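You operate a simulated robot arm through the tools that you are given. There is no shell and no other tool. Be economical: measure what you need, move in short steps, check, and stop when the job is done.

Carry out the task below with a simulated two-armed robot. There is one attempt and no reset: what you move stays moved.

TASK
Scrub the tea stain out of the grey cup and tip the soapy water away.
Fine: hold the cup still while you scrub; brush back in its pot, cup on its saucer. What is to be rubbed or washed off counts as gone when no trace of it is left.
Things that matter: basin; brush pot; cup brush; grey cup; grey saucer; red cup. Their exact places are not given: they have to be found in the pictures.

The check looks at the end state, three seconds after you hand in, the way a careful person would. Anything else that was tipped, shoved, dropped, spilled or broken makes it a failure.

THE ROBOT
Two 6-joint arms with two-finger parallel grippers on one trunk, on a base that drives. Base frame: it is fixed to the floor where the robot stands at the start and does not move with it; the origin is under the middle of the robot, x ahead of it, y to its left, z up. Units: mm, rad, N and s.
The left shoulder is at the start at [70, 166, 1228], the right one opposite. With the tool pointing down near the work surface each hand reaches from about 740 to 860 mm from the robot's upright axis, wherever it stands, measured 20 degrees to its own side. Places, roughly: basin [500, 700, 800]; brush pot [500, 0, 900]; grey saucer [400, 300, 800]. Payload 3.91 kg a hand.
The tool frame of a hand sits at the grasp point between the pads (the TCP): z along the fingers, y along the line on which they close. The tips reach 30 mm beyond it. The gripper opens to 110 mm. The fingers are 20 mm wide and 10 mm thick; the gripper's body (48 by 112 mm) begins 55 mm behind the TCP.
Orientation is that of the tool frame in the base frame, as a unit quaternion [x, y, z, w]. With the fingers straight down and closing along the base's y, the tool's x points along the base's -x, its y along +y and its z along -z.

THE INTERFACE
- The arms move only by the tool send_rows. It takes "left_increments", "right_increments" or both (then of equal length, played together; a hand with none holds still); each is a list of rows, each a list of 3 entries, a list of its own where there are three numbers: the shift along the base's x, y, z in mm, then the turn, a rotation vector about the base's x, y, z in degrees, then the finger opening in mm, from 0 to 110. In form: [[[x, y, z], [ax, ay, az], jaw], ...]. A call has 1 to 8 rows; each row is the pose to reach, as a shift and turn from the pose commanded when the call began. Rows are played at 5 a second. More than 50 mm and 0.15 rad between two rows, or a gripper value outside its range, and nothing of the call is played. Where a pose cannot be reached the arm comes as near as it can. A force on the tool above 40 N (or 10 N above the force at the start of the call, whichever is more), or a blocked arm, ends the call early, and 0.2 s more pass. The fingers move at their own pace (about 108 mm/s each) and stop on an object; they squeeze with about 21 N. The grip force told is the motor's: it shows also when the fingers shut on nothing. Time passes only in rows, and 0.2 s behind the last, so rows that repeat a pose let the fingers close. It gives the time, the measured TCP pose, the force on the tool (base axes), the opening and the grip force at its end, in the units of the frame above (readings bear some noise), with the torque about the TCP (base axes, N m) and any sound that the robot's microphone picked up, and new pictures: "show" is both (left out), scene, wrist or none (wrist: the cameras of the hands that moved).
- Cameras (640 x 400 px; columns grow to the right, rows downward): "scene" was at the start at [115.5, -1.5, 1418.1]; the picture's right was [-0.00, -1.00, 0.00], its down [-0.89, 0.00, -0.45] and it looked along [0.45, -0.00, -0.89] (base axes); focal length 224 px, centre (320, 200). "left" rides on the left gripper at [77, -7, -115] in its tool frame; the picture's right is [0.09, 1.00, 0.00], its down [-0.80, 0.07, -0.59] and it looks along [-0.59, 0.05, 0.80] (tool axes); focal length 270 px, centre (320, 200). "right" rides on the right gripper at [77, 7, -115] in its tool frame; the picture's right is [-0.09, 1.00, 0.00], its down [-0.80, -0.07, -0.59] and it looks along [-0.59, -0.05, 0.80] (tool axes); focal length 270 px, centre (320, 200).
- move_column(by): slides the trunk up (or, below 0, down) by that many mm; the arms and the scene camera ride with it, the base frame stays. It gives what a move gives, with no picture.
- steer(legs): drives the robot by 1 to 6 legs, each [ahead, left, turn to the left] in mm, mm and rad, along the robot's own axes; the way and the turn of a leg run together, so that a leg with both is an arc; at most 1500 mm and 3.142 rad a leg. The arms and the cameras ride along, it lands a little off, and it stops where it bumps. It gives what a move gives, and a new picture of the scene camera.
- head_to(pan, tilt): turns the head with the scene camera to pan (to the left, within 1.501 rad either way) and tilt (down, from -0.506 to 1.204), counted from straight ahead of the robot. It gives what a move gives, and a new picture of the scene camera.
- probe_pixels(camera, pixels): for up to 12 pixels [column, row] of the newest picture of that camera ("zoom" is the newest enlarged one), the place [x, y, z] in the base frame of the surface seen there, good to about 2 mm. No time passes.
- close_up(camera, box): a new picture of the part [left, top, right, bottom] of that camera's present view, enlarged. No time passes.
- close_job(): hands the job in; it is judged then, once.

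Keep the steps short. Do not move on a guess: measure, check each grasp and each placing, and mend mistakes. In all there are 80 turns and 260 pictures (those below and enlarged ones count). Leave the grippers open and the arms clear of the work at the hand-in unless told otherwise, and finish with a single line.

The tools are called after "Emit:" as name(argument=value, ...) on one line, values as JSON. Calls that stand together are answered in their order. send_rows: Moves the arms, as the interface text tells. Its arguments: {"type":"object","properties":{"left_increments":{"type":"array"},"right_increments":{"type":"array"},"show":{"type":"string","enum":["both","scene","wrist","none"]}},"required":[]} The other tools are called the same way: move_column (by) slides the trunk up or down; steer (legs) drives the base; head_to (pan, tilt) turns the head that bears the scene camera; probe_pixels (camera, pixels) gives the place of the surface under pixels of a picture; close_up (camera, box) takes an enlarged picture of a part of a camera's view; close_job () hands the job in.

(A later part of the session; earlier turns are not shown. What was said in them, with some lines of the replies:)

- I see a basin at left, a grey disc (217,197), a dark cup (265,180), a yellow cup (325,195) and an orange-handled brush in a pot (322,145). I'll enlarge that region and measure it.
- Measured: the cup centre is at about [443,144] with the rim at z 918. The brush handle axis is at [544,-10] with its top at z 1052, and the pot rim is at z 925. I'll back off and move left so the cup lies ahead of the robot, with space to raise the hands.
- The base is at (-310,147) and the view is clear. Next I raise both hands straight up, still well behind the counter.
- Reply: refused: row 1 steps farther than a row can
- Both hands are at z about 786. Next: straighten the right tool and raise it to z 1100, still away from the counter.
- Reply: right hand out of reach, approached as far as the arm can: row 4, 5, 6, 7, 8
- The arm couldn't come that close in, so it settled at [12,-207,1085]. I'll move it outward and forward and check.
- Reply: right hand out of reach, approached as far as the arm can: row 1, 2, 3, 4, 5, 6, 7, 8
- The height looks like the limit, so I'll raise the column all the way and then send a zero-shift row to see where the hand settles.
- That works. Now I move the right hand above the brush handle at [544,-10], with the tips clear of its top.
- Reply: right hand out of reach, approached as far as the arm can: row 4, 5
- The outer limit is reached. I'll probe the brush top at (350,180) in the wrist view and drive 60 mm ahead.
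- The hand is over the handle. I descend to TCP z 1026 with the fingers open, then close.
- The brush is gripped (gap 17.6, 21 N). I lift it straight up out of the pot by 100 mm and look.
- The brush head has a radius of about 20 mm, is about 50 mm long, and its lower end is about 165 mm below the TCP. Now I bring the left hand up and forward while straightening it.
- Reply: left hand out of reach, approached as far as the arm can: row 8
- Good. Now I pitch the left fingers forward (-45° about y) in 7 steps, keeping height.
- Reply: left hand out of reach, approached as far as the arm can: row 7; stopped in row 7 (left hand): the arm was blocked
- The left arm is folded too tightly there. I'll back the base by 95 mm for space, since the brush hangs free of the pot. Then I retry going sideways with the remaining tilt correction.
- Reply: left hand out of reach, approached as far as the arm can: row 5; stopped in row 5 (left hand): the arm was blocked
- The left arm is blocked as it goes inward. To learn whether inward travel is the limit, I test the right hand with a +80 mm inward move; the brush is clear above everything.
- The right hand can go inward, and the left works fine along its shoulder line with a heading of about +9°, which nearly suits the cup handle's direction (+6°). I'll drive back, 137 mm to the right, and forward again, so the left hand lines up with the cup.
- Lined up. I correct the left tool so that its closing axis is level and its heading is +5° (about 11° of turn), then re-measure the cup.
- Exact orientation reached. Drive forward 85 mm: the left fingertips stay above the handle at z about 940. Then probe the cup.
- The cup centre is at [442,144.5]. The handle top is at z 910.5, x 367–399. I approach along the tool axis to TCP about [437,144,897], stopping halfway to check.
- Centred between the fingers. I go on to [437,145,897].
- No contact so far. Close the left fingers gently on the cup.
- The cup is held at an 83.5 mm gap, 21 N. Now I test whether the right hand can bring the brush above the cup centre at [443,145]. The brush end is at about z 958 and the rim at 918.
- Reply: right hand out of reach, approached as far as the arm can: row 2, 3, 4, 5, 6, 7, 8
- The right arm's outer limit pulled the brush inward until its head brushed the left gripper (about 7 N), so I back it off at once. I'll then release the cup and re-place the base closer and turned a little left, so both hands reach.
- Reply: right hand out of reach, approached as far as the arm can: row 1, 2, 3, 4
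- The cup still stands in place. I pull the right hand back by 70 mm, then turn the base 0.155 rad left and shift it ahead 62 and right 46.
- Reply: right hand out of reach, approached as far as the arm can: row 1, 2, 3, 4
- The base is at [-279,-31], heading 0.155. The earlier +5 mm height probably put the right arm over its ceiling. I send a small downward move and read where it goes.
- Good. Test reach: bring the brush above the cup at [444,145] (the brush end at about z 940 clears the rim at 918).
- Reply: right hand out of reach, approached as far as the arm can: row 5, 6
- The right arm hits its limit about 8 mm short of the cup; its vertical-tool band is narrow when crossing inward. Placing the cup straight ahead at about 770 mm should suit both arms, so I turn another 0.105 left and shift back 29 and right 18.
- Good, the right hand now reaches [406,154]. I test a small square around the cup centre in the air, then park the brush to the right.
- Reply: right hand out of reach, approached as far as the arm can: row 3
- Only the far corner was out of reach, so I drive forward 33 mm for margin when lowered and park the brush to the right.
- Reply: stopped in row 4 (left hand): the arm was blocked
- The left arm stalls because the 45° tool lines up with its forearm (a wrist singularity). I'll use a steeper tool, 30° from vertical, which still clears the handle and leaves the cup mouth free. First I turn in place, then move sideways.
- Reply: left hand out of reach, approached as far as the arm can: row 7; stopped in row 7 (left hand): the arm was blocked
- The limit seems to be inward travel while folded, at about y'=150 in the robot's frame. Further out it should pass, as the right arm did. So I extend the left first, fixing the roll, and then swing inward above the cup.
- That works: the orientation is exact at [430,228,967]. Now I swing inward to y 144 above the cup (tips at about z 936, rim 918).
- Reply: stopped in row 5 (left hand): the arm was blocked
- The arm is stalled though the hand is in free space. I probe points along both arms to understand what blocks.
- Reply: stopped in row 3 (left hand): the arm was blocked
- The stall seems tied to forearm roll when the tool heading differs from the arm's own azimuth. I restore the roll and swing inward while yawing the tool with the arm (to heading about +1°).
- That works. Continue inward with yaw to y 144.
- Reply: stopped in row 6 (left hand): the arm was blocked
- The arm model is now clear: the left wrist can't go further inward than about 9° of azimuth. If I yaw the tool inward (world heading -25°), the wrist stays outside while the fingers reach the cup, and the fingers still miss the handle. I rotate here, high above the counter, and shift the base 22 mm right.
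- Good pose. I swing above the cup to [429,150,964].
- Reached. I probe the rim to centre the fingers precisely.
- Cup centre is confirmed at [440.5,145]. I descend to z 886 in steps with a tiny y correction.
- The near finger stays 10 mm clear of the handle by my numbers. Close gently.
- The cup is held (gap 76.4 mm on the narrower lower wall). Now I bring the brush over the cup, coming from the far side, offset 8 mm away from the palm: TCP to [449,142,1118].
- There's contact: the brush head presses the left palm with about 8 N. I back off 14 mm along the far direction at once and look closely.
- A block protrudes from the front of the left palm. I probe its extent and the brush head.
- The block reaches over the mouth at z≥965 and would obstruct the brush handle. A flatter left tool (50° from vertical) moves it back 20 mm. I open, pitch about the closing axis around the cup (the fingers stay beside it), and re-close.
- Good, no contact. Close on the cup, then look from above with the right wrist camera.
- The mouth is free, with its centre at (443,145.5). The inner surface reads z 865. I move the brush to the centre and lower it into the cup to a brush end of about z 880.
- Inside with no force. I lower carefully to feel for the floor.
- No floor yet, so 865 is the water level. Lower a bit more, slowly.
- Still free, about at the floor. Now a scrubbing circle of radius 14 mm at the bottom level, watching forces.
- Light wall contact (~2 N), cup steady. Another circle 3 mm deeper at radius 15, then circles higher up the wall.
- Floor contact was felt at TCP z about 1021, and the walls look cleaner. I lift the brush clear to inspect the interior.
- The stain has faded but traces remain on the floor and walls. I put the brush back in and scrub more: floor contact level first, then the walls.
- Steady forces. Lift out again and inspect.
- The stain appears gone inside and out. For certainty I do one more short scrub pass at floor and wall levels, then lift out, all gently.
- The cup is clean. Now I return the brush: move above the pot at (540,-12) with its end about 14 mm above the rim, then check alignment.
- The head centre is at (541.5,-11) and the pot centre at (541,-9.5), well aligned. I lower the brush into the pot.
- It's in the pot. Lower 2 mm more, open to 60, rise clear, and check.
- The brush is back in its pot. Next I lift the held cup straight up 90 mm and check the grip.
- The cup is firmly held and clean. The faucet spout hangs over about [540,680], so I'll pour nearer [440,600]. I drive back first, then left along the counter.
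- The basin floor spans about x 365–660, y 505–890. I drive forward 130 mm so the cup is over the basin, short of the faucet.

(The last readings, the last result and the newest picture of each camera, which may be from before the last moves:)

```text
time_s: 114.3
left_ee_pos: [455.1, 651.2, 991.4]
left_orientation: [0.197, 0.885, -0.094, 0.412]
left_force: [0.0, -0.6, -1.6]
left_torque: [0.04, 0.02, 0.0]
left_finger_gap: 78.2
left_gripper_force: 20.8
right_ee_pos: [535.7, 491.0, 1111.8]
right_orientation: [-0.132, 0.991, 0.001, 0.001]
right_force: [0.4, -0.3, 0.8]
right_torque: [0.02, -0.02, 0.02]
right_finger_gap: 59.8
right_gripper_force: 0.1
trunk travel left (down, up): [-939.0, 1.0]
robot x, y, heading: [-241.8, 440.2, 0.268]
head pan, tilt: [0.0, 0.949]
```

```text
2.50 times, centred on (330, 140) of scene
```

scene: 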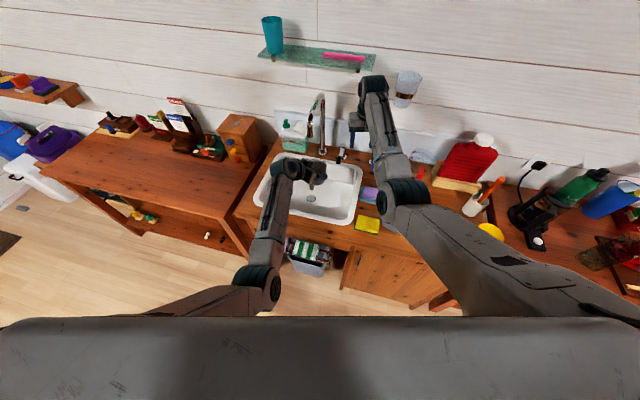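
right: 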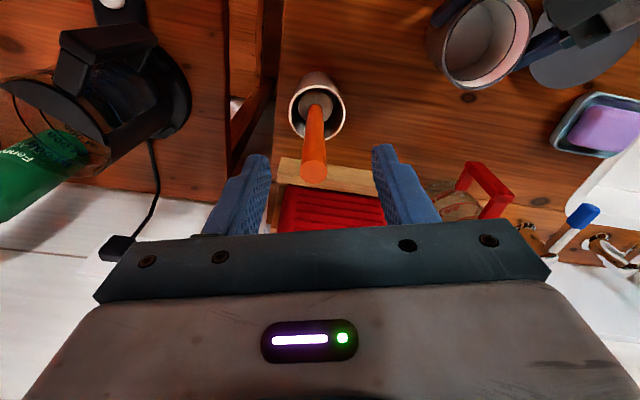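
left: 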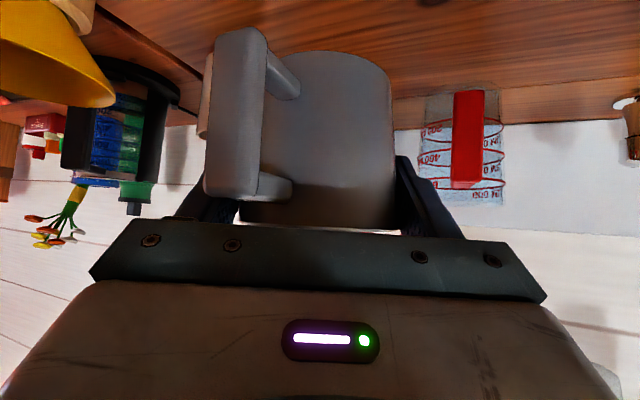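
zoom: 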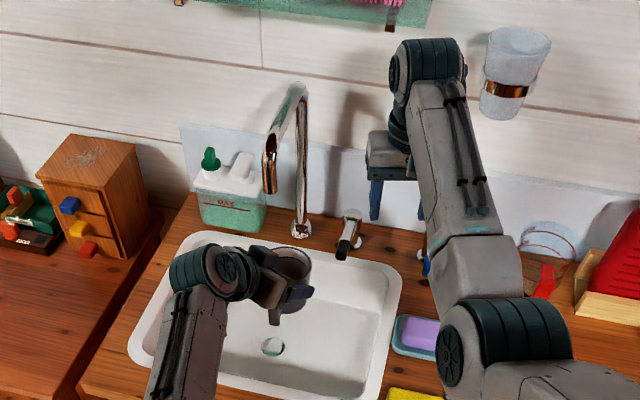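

The spout tip is behind the cup. Now I pitch the tool 20° flatter (the water stays well below the lip) and lower 30 mm.

Emit:
send_rows(left_increments=[[[0, 0, -8], [-2.1, -4.5, 0], 65], [[0, 0, -16], [-4.2, -9, 0], 65], [[0, 0, -24], [-6.4, -13.6, 0], 65], [[0, 0, -30], [-8.5, -18.1, 0], 65], [[0, 0, -30], [-8.5, -18.1, 0], 65]], show="none")

Emit:
send_rows(left_increments=[[[0, 0, 0], [-6.4, 3.0, 2.6], 65], [[0, 0, 0], [-12.8, 6, 5.1], 65], [[0, 0, 0], [-19.2, 9, 7.7], 65], [[0, 0, 0], [-25.6, 11.9, 10.3], 65], [[0, 0, 0], [-32, 14.9, 12.8], 65], [[0, 0, 0], [-38.3, 17.9, 15.4], 65]], show="both")

```text
time_s: 115.5
left_ee_pos: [457.6, 650.7, 959.5]
left_orientation: [0.178, 0.8, -0.126, 0.559]
left_force: [-0.9, 0.5, -1.5]
left_torque: [0.03, 0.01, 0.03]
left_finger_gap: 78.7
left_gripper_force: 20.7
right_ee_pos: [537.5, 490.8, 1110.2]
right_orientation: [-0.134, 0.991, 0.003, 0.0]
right_force: [-0.5, 0.3, 0.2]
right_torque: [0.01, -0.06, 0.01]
right_finger_gap: 60.2
right_gripper_force: 0.1
trunk travel left (down, up): [-939.0, 1.0]
robot x, y, heading: [-243.8, 435.3, 0.262]
head pan, tilt: [0.0, 0.949]
```

```text
time_s: 116.9
left_ee_pos: [456.4, 651.6, 959.4]
left_orientation: [-0.142, 0.806, -0.333, 0.468]
left_force: [0.1, 0.0, -2.0]
left_torque: [0.07, 0.01, 0.01]
left_finger_gap: 78.6
left_gripper_force: 21.4
right_ee_pos: [539.0, 491.5, 1109.7]
right_orientation: [-0.133, 0.991, 0.001, -0.002]
right_force: [0.9, -0.1, -0.1]
right_torque: [-0.01, 0.01, 0.0]
right_finger_gap: 60.2
right_gripper_force: 0.1
trunk travel left (down, up): [-939.0, 1.0]
robot x, y, heading: [-245.3, 438.2, 0.265]
head pan, tilt: [0.0, 0.949]
```

scene: 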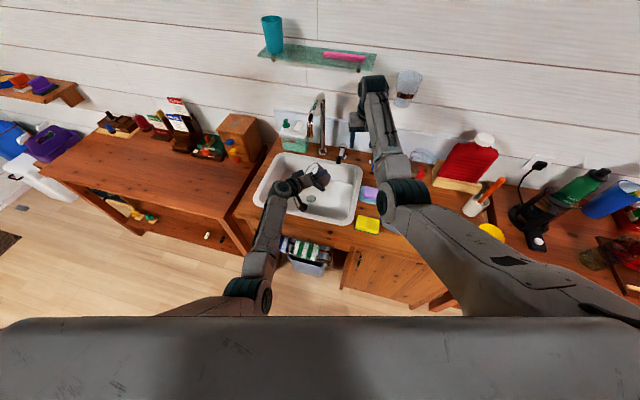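
left: 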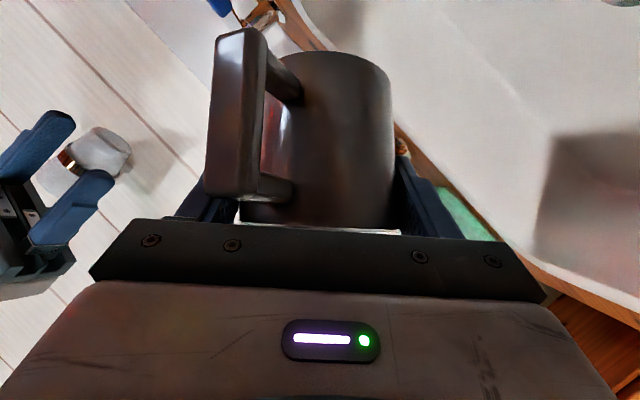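

Rolling works and the grip is steady. Continue rolling about the same axis to pour.

Emit:
send_rows(left_increments=[[[0, 0, 0], [-6.4, 3.0, 2.6], 65], [[0, 0, 0], [-12.8, 6, 5.1], 65], [[0, 0, 0], [-19.2, 9, 7.7], 65], [[0, 0, 0], [-25.6, 11.9, 10.3], 65], [[0, 0, 0], [-32, 14.9, 12.8], 65], [[0, 0, 0], [-38.3, 17.9, 15.4], 65]], show="none")

Emit:
send_rows(left_increments=[[[0, 0, 0], [-6.4, 3.0, 2.6], 65], [[0, 0, 0], [-12.8, 6, 5.1], 65], [[0, 0, 0], [-19.2, 9, 7.7], 65], [[0, 0, 0], [-25.6, 11.9, 10.3], 65], [[0, 0, 0], [-32, 14.9, 12.8], 65], [[0, 0, 0], [-32, 14.9, 12.8], 65], [[0, 0, 0], [-32, 14.9, 12.8], 65]], show="both")

Emit:
close_up(camera="scene", box=[250, 140, 370, 230])

```text
time_s: 118.3
left_ee_pos: [458.2, 651.5, 958.5]
left_orientation: [-0.44, 0.689, -0.486, 0.307]
left_force: [0.5, 0.2, -2.3]
left_torque: [0.11, 0.05, 0.0]
left_finger_gap: 78.5
left_gripper_force: 21.0
right_ee_pos: [537.0, 491.2, 1108.8]
right_orientation: [-0.133, 0.991, 0.002, -0.002]
right_force: [0.3, 0.0, 0.7]
right_torque: [-0.01, 0.02, -0.01]
right_finger_gap: 60.1
right_gripper_force: 0.1
trunk travel left (down, up): [-939.0, 1.0]
robot x, y, heading: [-241.2, 437.8, 0.26]
head pan, tilt: [0.0, 0.949]
```

```text
time_s: 119.9
left_ee_pos: [457.1, 651.9, 959.0]
left_orientation: [0.638, -0.511, 0.56, -0.135]
left_force: [0.4, 0.2, -1.1]
left_torque: [0.05, 0.04, 0.04]
left_finger_gap: 78.6
left_gripper_force: 20.7
right_ee_pos: [538.0, 493.3, 1109.4]
right_orientation: [-0.134, 0.991, 0.002, -0.001]
right_force: [-0.9, -0.4, 0.7]
right_torque: [0.04, 0.05, 0.03]
right_finger_gap: 59.7
right_gripper_force: 0.0
trunk travel left (down, up): [-939.0, 1.0]
robot x, y, heading: [-245.3, 439.2, 0.269]
head pan, tilt: [0.0, 0.949]
```

scene: 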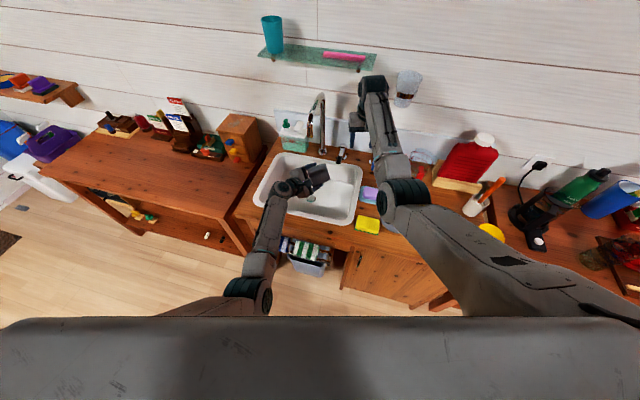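
left: 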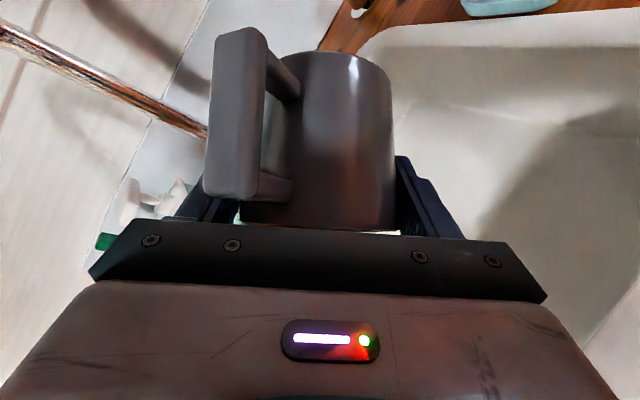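

```text
4.44 times, centred on (310, 185) of scene
```

zoom: 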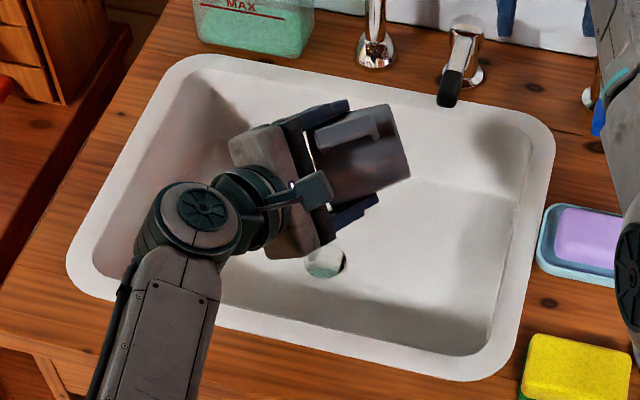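

The tool force fell from 2.0 to 1.1 N, so the water is poured out. I roll 15° further for the last drops, wait, then roll back 143° in the same way.

Emit:
send_rows(left_increments=[[[0, 0, 0], [-6.4, 3.0, 2.6], 65], [[0, 0, 0], [-12.8, 6, 5.1], 65], [[0, 0, 0], [-12.8, 6, 5.1], 65], [[0, 0, 0], [-12.8, 6, 5.1], 65], [[0, 0, 0], [-12.8, 6, 5.1], 65], [[0, 0, 0], [-12.8, 6, 5.1], 65], [[0, 0, 0], [-6.4, 3, 2.6], 65], [[0, 0, 0], [0, 0, 0], 65]], show="none")

Emit:
send_rows(left_increments=[[[0, 0, 0], [6.4, -3.0, -2.6], 65], [[0, 0, 0], [12.8, -6, -5.1], 65], [[0, 0, 0], [19.2, -9, -7.7], 65], [[0, 0, 0], [25.6, -11.9, -10.3], 65], [[0, 0, 0], [32, -14.9, -12.8], 65], [[0, 0, 0], [38.3, -17.9, -15.4], 65], [[0, 0, 0], [44.7, -20.9, -18], 65], [[0, 0, 0], [51.1, -23.9, -20.5], 65]], show="none")

Emit:
send_rows(left_increments=[[[0, 0, 0], [6.4, -3.0, -2.6], 65], [[0, 0, 0], [12.8, -6, -5.1], 65], [[0, 0, 0], [19.2, -9, -7.7], 65], [[0, 0, 0], [25.6, -11.9, -10.3], 65], [[0, 0, 0], [32, -14.9, -12.8], 65], [[0, 0, 0], [38.3, -17.9, -15.4], 65], [[0, 0, 0], [44.7, -20.9, -18], 65], [[0, 0, 0], [51.1, -23.9, -20.5], 65]], show="none")

```text
time_s: 121.7
left_ee_pos: [456.6, 652.1, 958.1]
left_orientation: [0.638, -0.512, 0.559, -0.137]
left_force: [-0.2, -0.7, -3.0]
left_torque: [0.06, 0.01, 0.04]
left_finger_gap: 78.6
left_gripper_force: 21.2
right_ee_pos: [537.9, 491.4, 1108.9]
right_orientation: [-0.132, 0.991, 0.001, 0.0]
right_force: [-0.1, 0.2, -0.6]
right_torque: [0.0, 0.0, 0.03]
right_finger_gap: 59.7
right_gripper_force: 0.0
trunk travel left (down, up): [-939.0, 1.0]
robot x, y, heading: [-242.1, 438.4, 0.268]
head pan, tilt: [0.0, 0.949]
```

```text
time_s: 123.5
left_ee_pos: [457.1, 650.9, 957.1]
left_orientation: [-0.296, 0.762, -0.417, 0.397]
left_force: [-0.4, 0.2, -1.8]
left_torque: [0.04, 0.03, 0.0]
left_finger_gap: 78.3
left_gripper_force: 21.2
right_ee_pos: [538.3, 491.8, 1109.5]
right_orientation: [-0.133, 0.991, 0.002, -0.001]
right_force: [-0.3, -0.2, 0.2]
right_torque: [0.02, -0.01, 0.03]
right_finger_gap: 60.1
right_gripper_force: 0.0
trunk travel left (down, up): [-939.0, 1.0]
robot x, y, heading: [-244.6, 433.7, 0.263]
head pan, tilt: [0.0, 0.949]
```

```text
time_s: 125.3
left_ee_pos: [457.7, 652.2, 958.1]
left_orientation: [0.127, 0.809, -0.164, 0.55]
left_force: [-0.5, 0.9, -2.4]
left_torque: [0.02, -0.01, -0.01]
left_finger_gap: 78.5
left_gripper_force: 21.1
right_ee_pos: [537.2, 492.2, 1109.4]
right_orientation: [-0.133, 0.991, 0.002, -0.002]
right_force: [-0.4, 0.6, -0.5]
right_torque: [0.0, 0.05, -0.02]
right_finger_gap: 60.1
right_gripper_force: 0.1
trunk travel left (down, up): [-939.0, 1.0]
robot x, y, heading: [-245.9, 439.7, 0.269]
head pan, tilt: [0.0, 0.949]
```

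I finish the roll-back and the pitch back to upright, rising to z 990, then look into the cup.

Emit:
send_rows(left_increments=[[[0, 0, 0], [6.4, -3.0, -2.6], 65], [[0, 0, 0], [6.4, -3.0, -2.6], 65]], show="none")

Emit:
send_rows(left_increments=[[[0, 0, 8], [2.1, 4.5, 0], 65], [[0, 0, 16], [4.2, 9, 0], 65], [[0, 0, 24], [6.4, 13.6, 0], 65], [[0, 0, 30], [8.5, 18.1, 0], 65], [[0, 0, 30], [8.5, 18.1, 0], 65]], show="both")

Emit:
close_up(camera="scene", box=[270, 140, 350, 200])

```text
time_s: 125.9
left_ee_pos: [457.3, 650.9, 958.8]
left_orientation: [0.18, 0.799, -0.127, 0.559]
left_force: [-0.3, 0.4, -2.3]
left_torque: [0.03, 0.01, -0.02]
left_finger_gap: 78.5
left_gripper_force: 21.0
right_ee_pos: [538.2, 492.9, 1109.3]
right_orientation: [-0.132, 0.991, 0.001, -0.001]
right_force: [0.2, 0.2, 0.4]
right_torque: [-0.02, 0.01, -0.02]
right_finger_gap: 59.8
right_gripper_force: 0.0
trunk travel left (down, up): [-939.0, 1.0]
robot x, y, heading: [-248.7, 441.1, 0.266]
head pan, tilt: [0.0, 0.949]
```

```text
time_s: 127.1
left_ee_pos: [456.4, 650.8, 988.3]
left_orientation: [0.197, 0.885, -0.094, 0.411]
left_force: [-0.7, 0.5, -2.3]
left_torque: [-0.01, -0.02, 0.02]
left_finger_gap: 78.2
left_gripper_force: 21.5
right_ee_pos: [537.6, 491.9, 1108.8]
right_orientation: [-0.134, 0.991, 0.002, -0.001]
right_force: [0.4, 0.5, 0.0]
right_torque: [-0.02, 0.03, -0.01]
right_finger_gap: 59.8
right_gripper_force: 0.0
trunk travel left (down, up): [-939.0, 1.0]
robot x, y, heading: [-245.4, 441.5, 0.265]
head pan, tilt: [0.0, 0.949]
```

scene: 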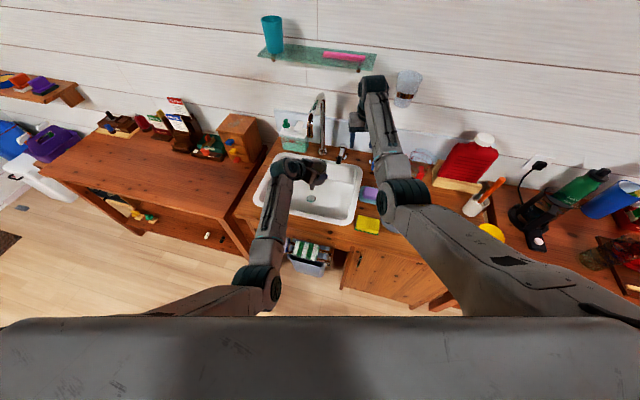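
left: 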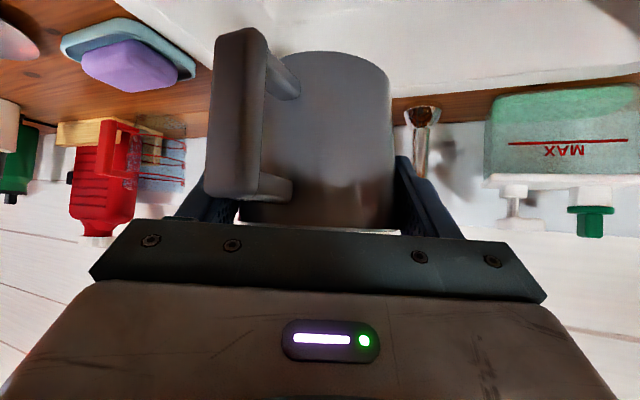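

```text
6.67 times, centred on (310, 170) of scene
```

zoom: 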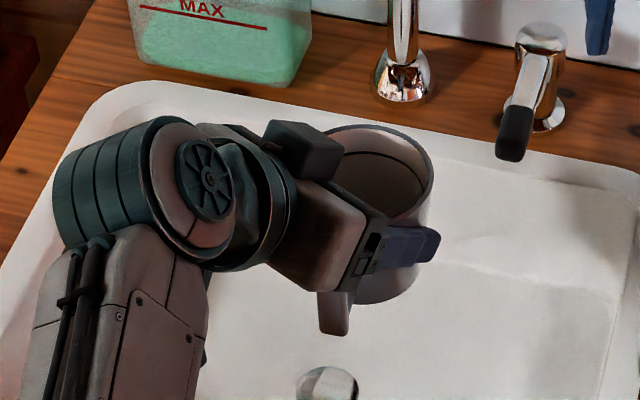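

I probe the cup interior; the water surface would lie about 25 mm above the cup's underside.

Emit:
probe_pixels(camera="zoom", pixels=[[385, 180], [375, 195], [395, 190], [370, 170], [400, 205], [428, 185], [375, 128], [380, 300], [390, 150]])

Emit:
close_up(camera="scene", box=[304, 154, 328, 170])

```text
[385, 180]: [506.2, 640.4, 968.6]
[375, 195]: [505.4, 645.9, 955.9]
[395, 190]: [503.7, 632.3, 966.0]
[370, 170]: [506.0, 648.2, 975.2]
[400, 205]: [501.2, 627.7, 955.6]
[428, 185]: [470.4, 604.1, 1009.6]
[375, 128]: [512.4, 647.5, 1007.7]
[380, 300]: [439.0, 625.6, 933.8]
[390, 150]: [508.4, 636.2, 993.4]
```

```text
16.00 times, centred on (316, 162) of scene
```

zoom: 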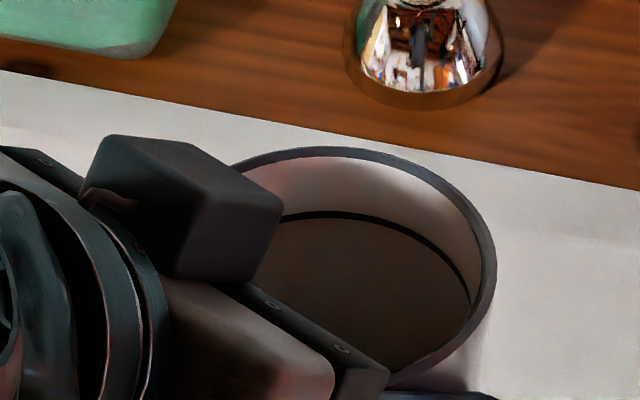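

Not conclusive from here. I bring the right hand nearer, high above, to look into the cup with its wrist camera.

Emit:
send_rows(right_increments=[[[-5, 25, 0], [0, 0, 0], 60], [[-10, 50, 0], [0, 0, 0], 60], [[-12, 72, 0], [0, 0, 0], 60], [[-12, 72, 0], [0, 0, 0], 60]], show="wrist")

Emit:
close_up(camera="right", box=[310, 0, 470, 100])

```text
time_s: 128.1
left_ee_pos: [456.9, 650.9, 989.0]
left_orientation: [0.197, 0.885, -0.094, 0.411]
left_force: [-0.4, -0.2, -1.1]
left_torque: [0.02, 0.02, 0.0]
left_finger_gap: 78.2
left_gripper_force: 21.0
right_ee_pos: [525.9, 563.9, 1109.9]
right_orientation: [-0.134, 0.991, 0.002, -0.001]
right_force: [-0.4, -0.1, 0.8]
right_torque: [0.0, 0.01, 0.03]
right_finger_gap: 60.0
right_gripper_force: 0.0
trunk travel left (down, up): [-939.0, 1.0]
robot x, y, heading: [-246.4, 437.1, 0.267]
head pan, tilt: [0.0, 0.949]
```

right: 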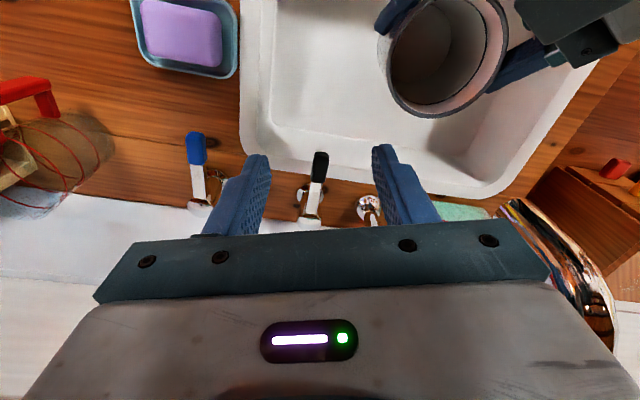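

```text
4.00 times, centred on (390, 50) of right
5 turns are left
```

zoom: 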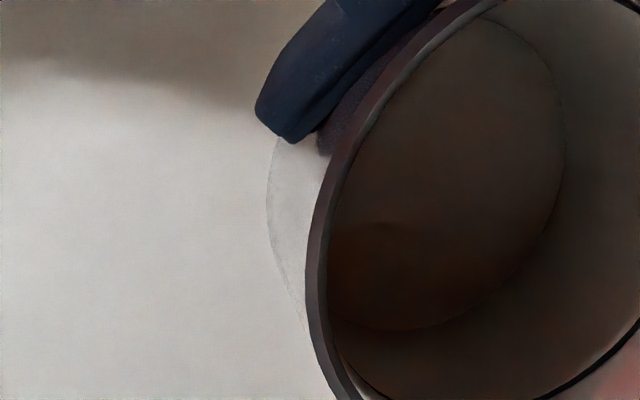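

The interior is empty to the floor. Only 5 turns remain, so I go directly: drive so that the cup comes above the saucer at about [415,293].

Emit:
steer(legs=[[-144, 0, 0], [0, -324, 0]])

```text
time_s: 131.2
left_ee_pos: [406.1, 304.2, 988.2]
left_orientation: [0.197, 0.885, -0.096, 0.412]
left_force: [-0.3, 0.4, -1.7]
left_torque: [0.0, -0.02, 0.0]
left_finger_gap: 78.4
left_gripper_force: 21.1
right_ee_pos: [475.1, 216.8, 1110.8]
right_orientation: [-0.132, 0.991, 0.0, 0.0]
right_force: [0.2, -0.5, -0.6]
right_torque: [-0.05, 0.02, 0.0]
right_finger_gap: 59.8
right_gripper_force: 0.1
trunk travel left (down, up): [-939.0, 1.0]
robot x, y, heading: [-295.7, 86.2, 0.266]
head pan, tilt: [0.0, 0.949]
4 turns are left
```

scene: 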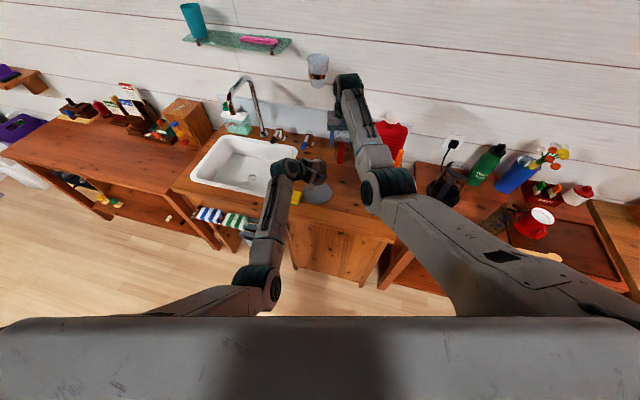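

The TCP reads [406,304,988]. I shift to [404,297] and lower to z 924 (cup base about 17 mm above the saucer), then look from both wrists.

Emit:
send_rows(left_increments=[[[-1, -4, -15], [0, 0, 0], 65], [[-2, -7, -30], [0, 0, 0], 65], [[-2, -7, -45], [0, 0, 0], 65], [[-2, -7, -58], [0, 0, 0], 65], [[-2, -7, -64], [0, 0, 0], 65], [[-2, -7, -64], [0, 0, 0], 65]], right_increments=[[[0, 0, 0], [0, 0, 0], 60], [[0, 0, 0], [0, 0, 0], 60], [[0, 0, 0], [0, 0, 0], 60], [[0, 0, 0], [0, 0, 0], 60], [[0, 0, 0], [0, 0, 0], 60], [[0, 0, 0], [0, 0, 0], 60]], show="both")

```text
time_s: 132.6
left_ee_pos: [405.2, 295.1, 925.7]
left_orientation: [0.198, 0.885, -0.095, 0.411]
left_force: [0.6, -0.6, -1.9]
left_torque: [0.02, 0.06, 0.01]
left_finger_gap: 78.2
left_gripper_force: 20.4
right_ee_pos: [475.0, 213.9, 1110.0]
right_orientation: [-0.132, 0.991, 0.003, -0.001]
right_force: [-0.1, 0.8, 1.0]
right_torque: [0.01, 0.02, 0.02]
right_finger_gap: 60.0
right_gripper_force: 0.1
trunk travel left (down, up): [-939.0, 1.0]
robot x, y, heading: [-293.8, 88.7, 0.263]
head pan, tilt: [0.0, 0.949]
3 turns are left
```

scene: 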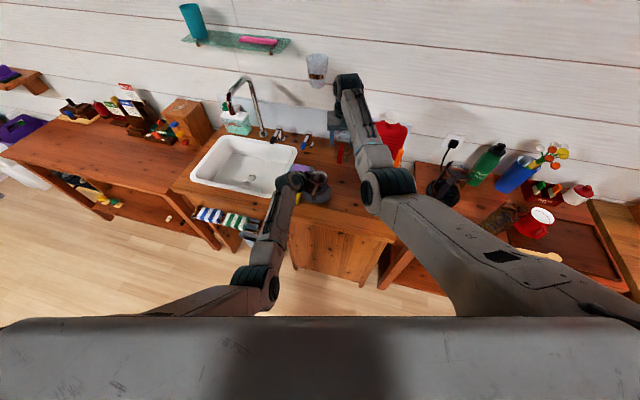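
right: 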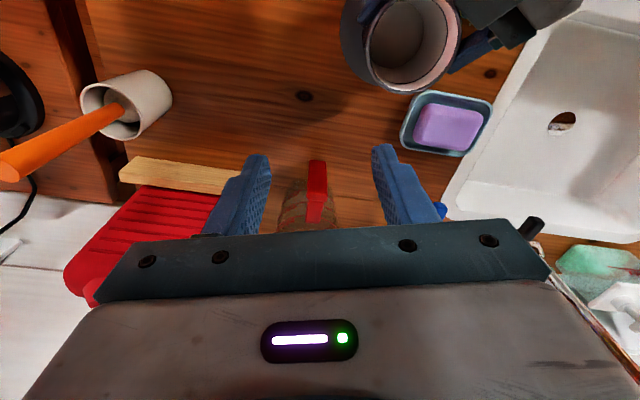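
left: 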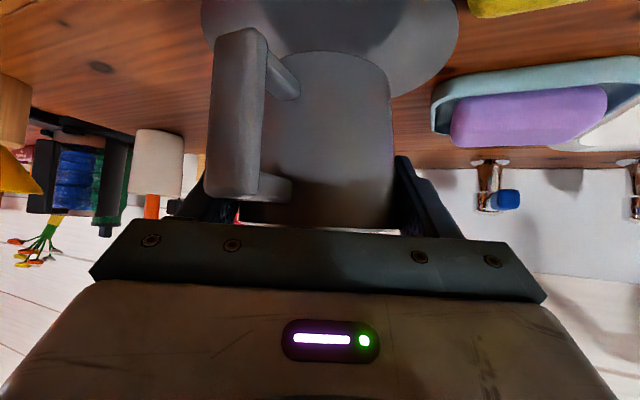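

The geometry checks out: the cup is centred over the saucer (within a few mm). I lower 19 mm, open gently, and back off along the tool axis.

Emit:
send_rows(left_increments=[[[0, 1.5, -10], [0, 0, 0], 65], [[0, 1.5, -16], [0, 0, 0], 65], [[0, 1.5, -19], [0, 0, 0], 65], [[0, 1.5, -19], [0, 0, 0], 84], [[0, 1.5, -19], [0, 0, 0], 110], [[0, 1.5, -19], [0, 0, 0], 110], [[-14, 8, -6], [0, 0, 0], 110], [[-42, 21, 20], [0, 0, 0], 110]], show="both")

```text
time_s: 134.4
left_ee_pos: [361.1, 315.0, 947.8]
left_orientation: [0.198, 0.885, -0.094, 0.412]
left_force: [-0.2, 0.4, 0.3]
left_torque: [0.02, -0.01, -0.02]
left_finger_gap: 110.0
left_gripper_force: 0.0
right_ee_pos: [474.1, 214.0, 1111.2]
right_orientation: [-0.132, 0.991, 0.002, 0.0]
right_force: [0.0, -0.5, -0.1]
right_torque: [-0.01, -0.01, 0.0]
right_finger_gap: 59.9
right_gripper_force: 0.0
trunk travel left (down, up): [-939.0, 1.0]
robot x, y, heading: [-291.9, 86.7, 0.264]
head pan, tilt: [0.0, 0.949]
2 turns are left
```

scene: 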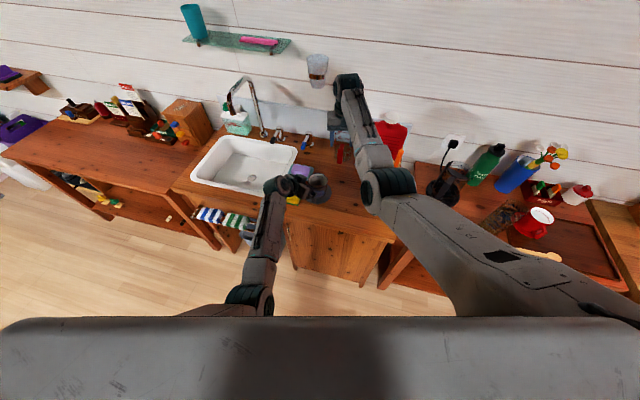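
left: 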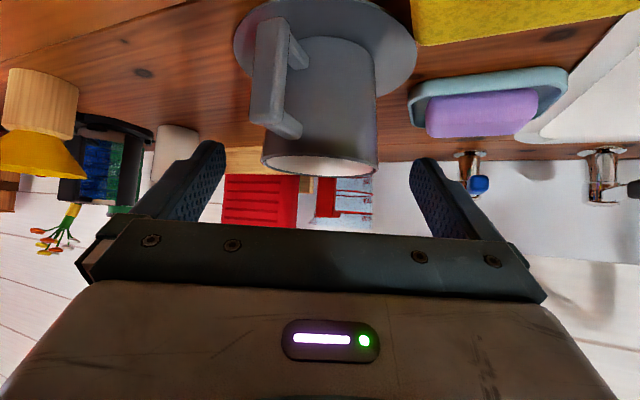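

The cup stands upright on the saucer. I back the left hand further off, open the right gripper fully, and then hand in.

Emit:
send_rows(left_increments=[[[-12, 6, 12], [0, 0, 0], 110], [[-26, 12, 26], [0, 0, 0], 110], [[-40, 18, 38], [0, 0, 0], 110], [[-50, 24, 48], [0, 0, 0], 110], [[-50, 24, 48], [0, 0, 0], 110]], right_increments=[[[0, 0, 0], [0, 0, 0], 80], [[0, 0, 0], [0, 0, 0], 100], [[0, 0, 0], [0, 0, 0], 110], [[0, 0, 0], [0, 0, 0], 110], [[0, 0, 0], [0, 0, 0], 110]], show="wrist")

```text
time_s: 135.6
left_ee_pos: [313.2, 338.4, 991.7]
left_orientation: [0.198, 0.885, -0.094, 0.411]
left_force: [1.0, 0.8, -0.3]
left_torque: [0.03, 0.01, 0.01]
left_finger_gap: 109.7
left_gripper_force: 0.1
right_ee_pos: [474.5, 214.4, 1110.8]
right_orientation: [-0.132, 0.991, 0.001, -0.001]
right_force: [0.2, 0.6, -0.5]
right_torque: [0.03, -0.02, 0.01]
right_finger_gap: 110.2
right_gripper_force: 0.1
trunk travel left (down, up): [-939.0, 1.0]
robot x, y, heading: [-289.5, 89.9, 0.261]
head pan, tilt: [0.0, 0.949]
1 turns are left
```

right: 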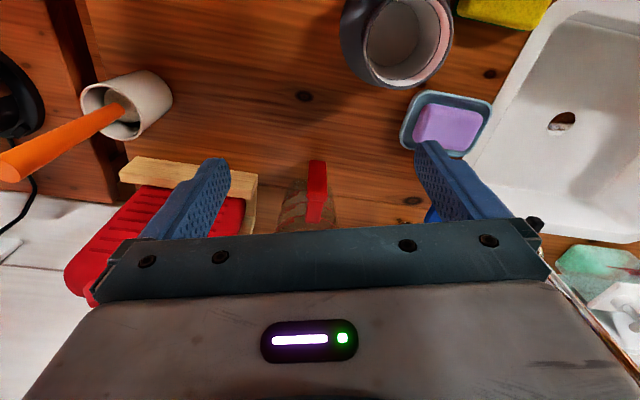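
left: 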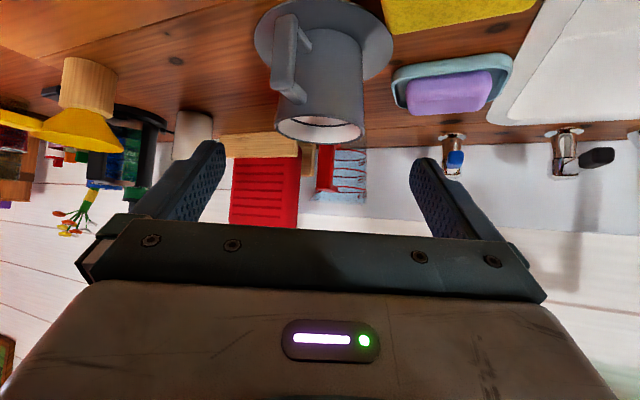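

The clean cup stands on its saucer, the brush is in its pot, and both hands are open and clear. I hand in now.

Emit:
close_job()

```text
The job is handed in.
```

The grey cup is scrubbed with no stain visible, its water is tipped into the basin, it stands on its saucer, and the brush is back in its pot.
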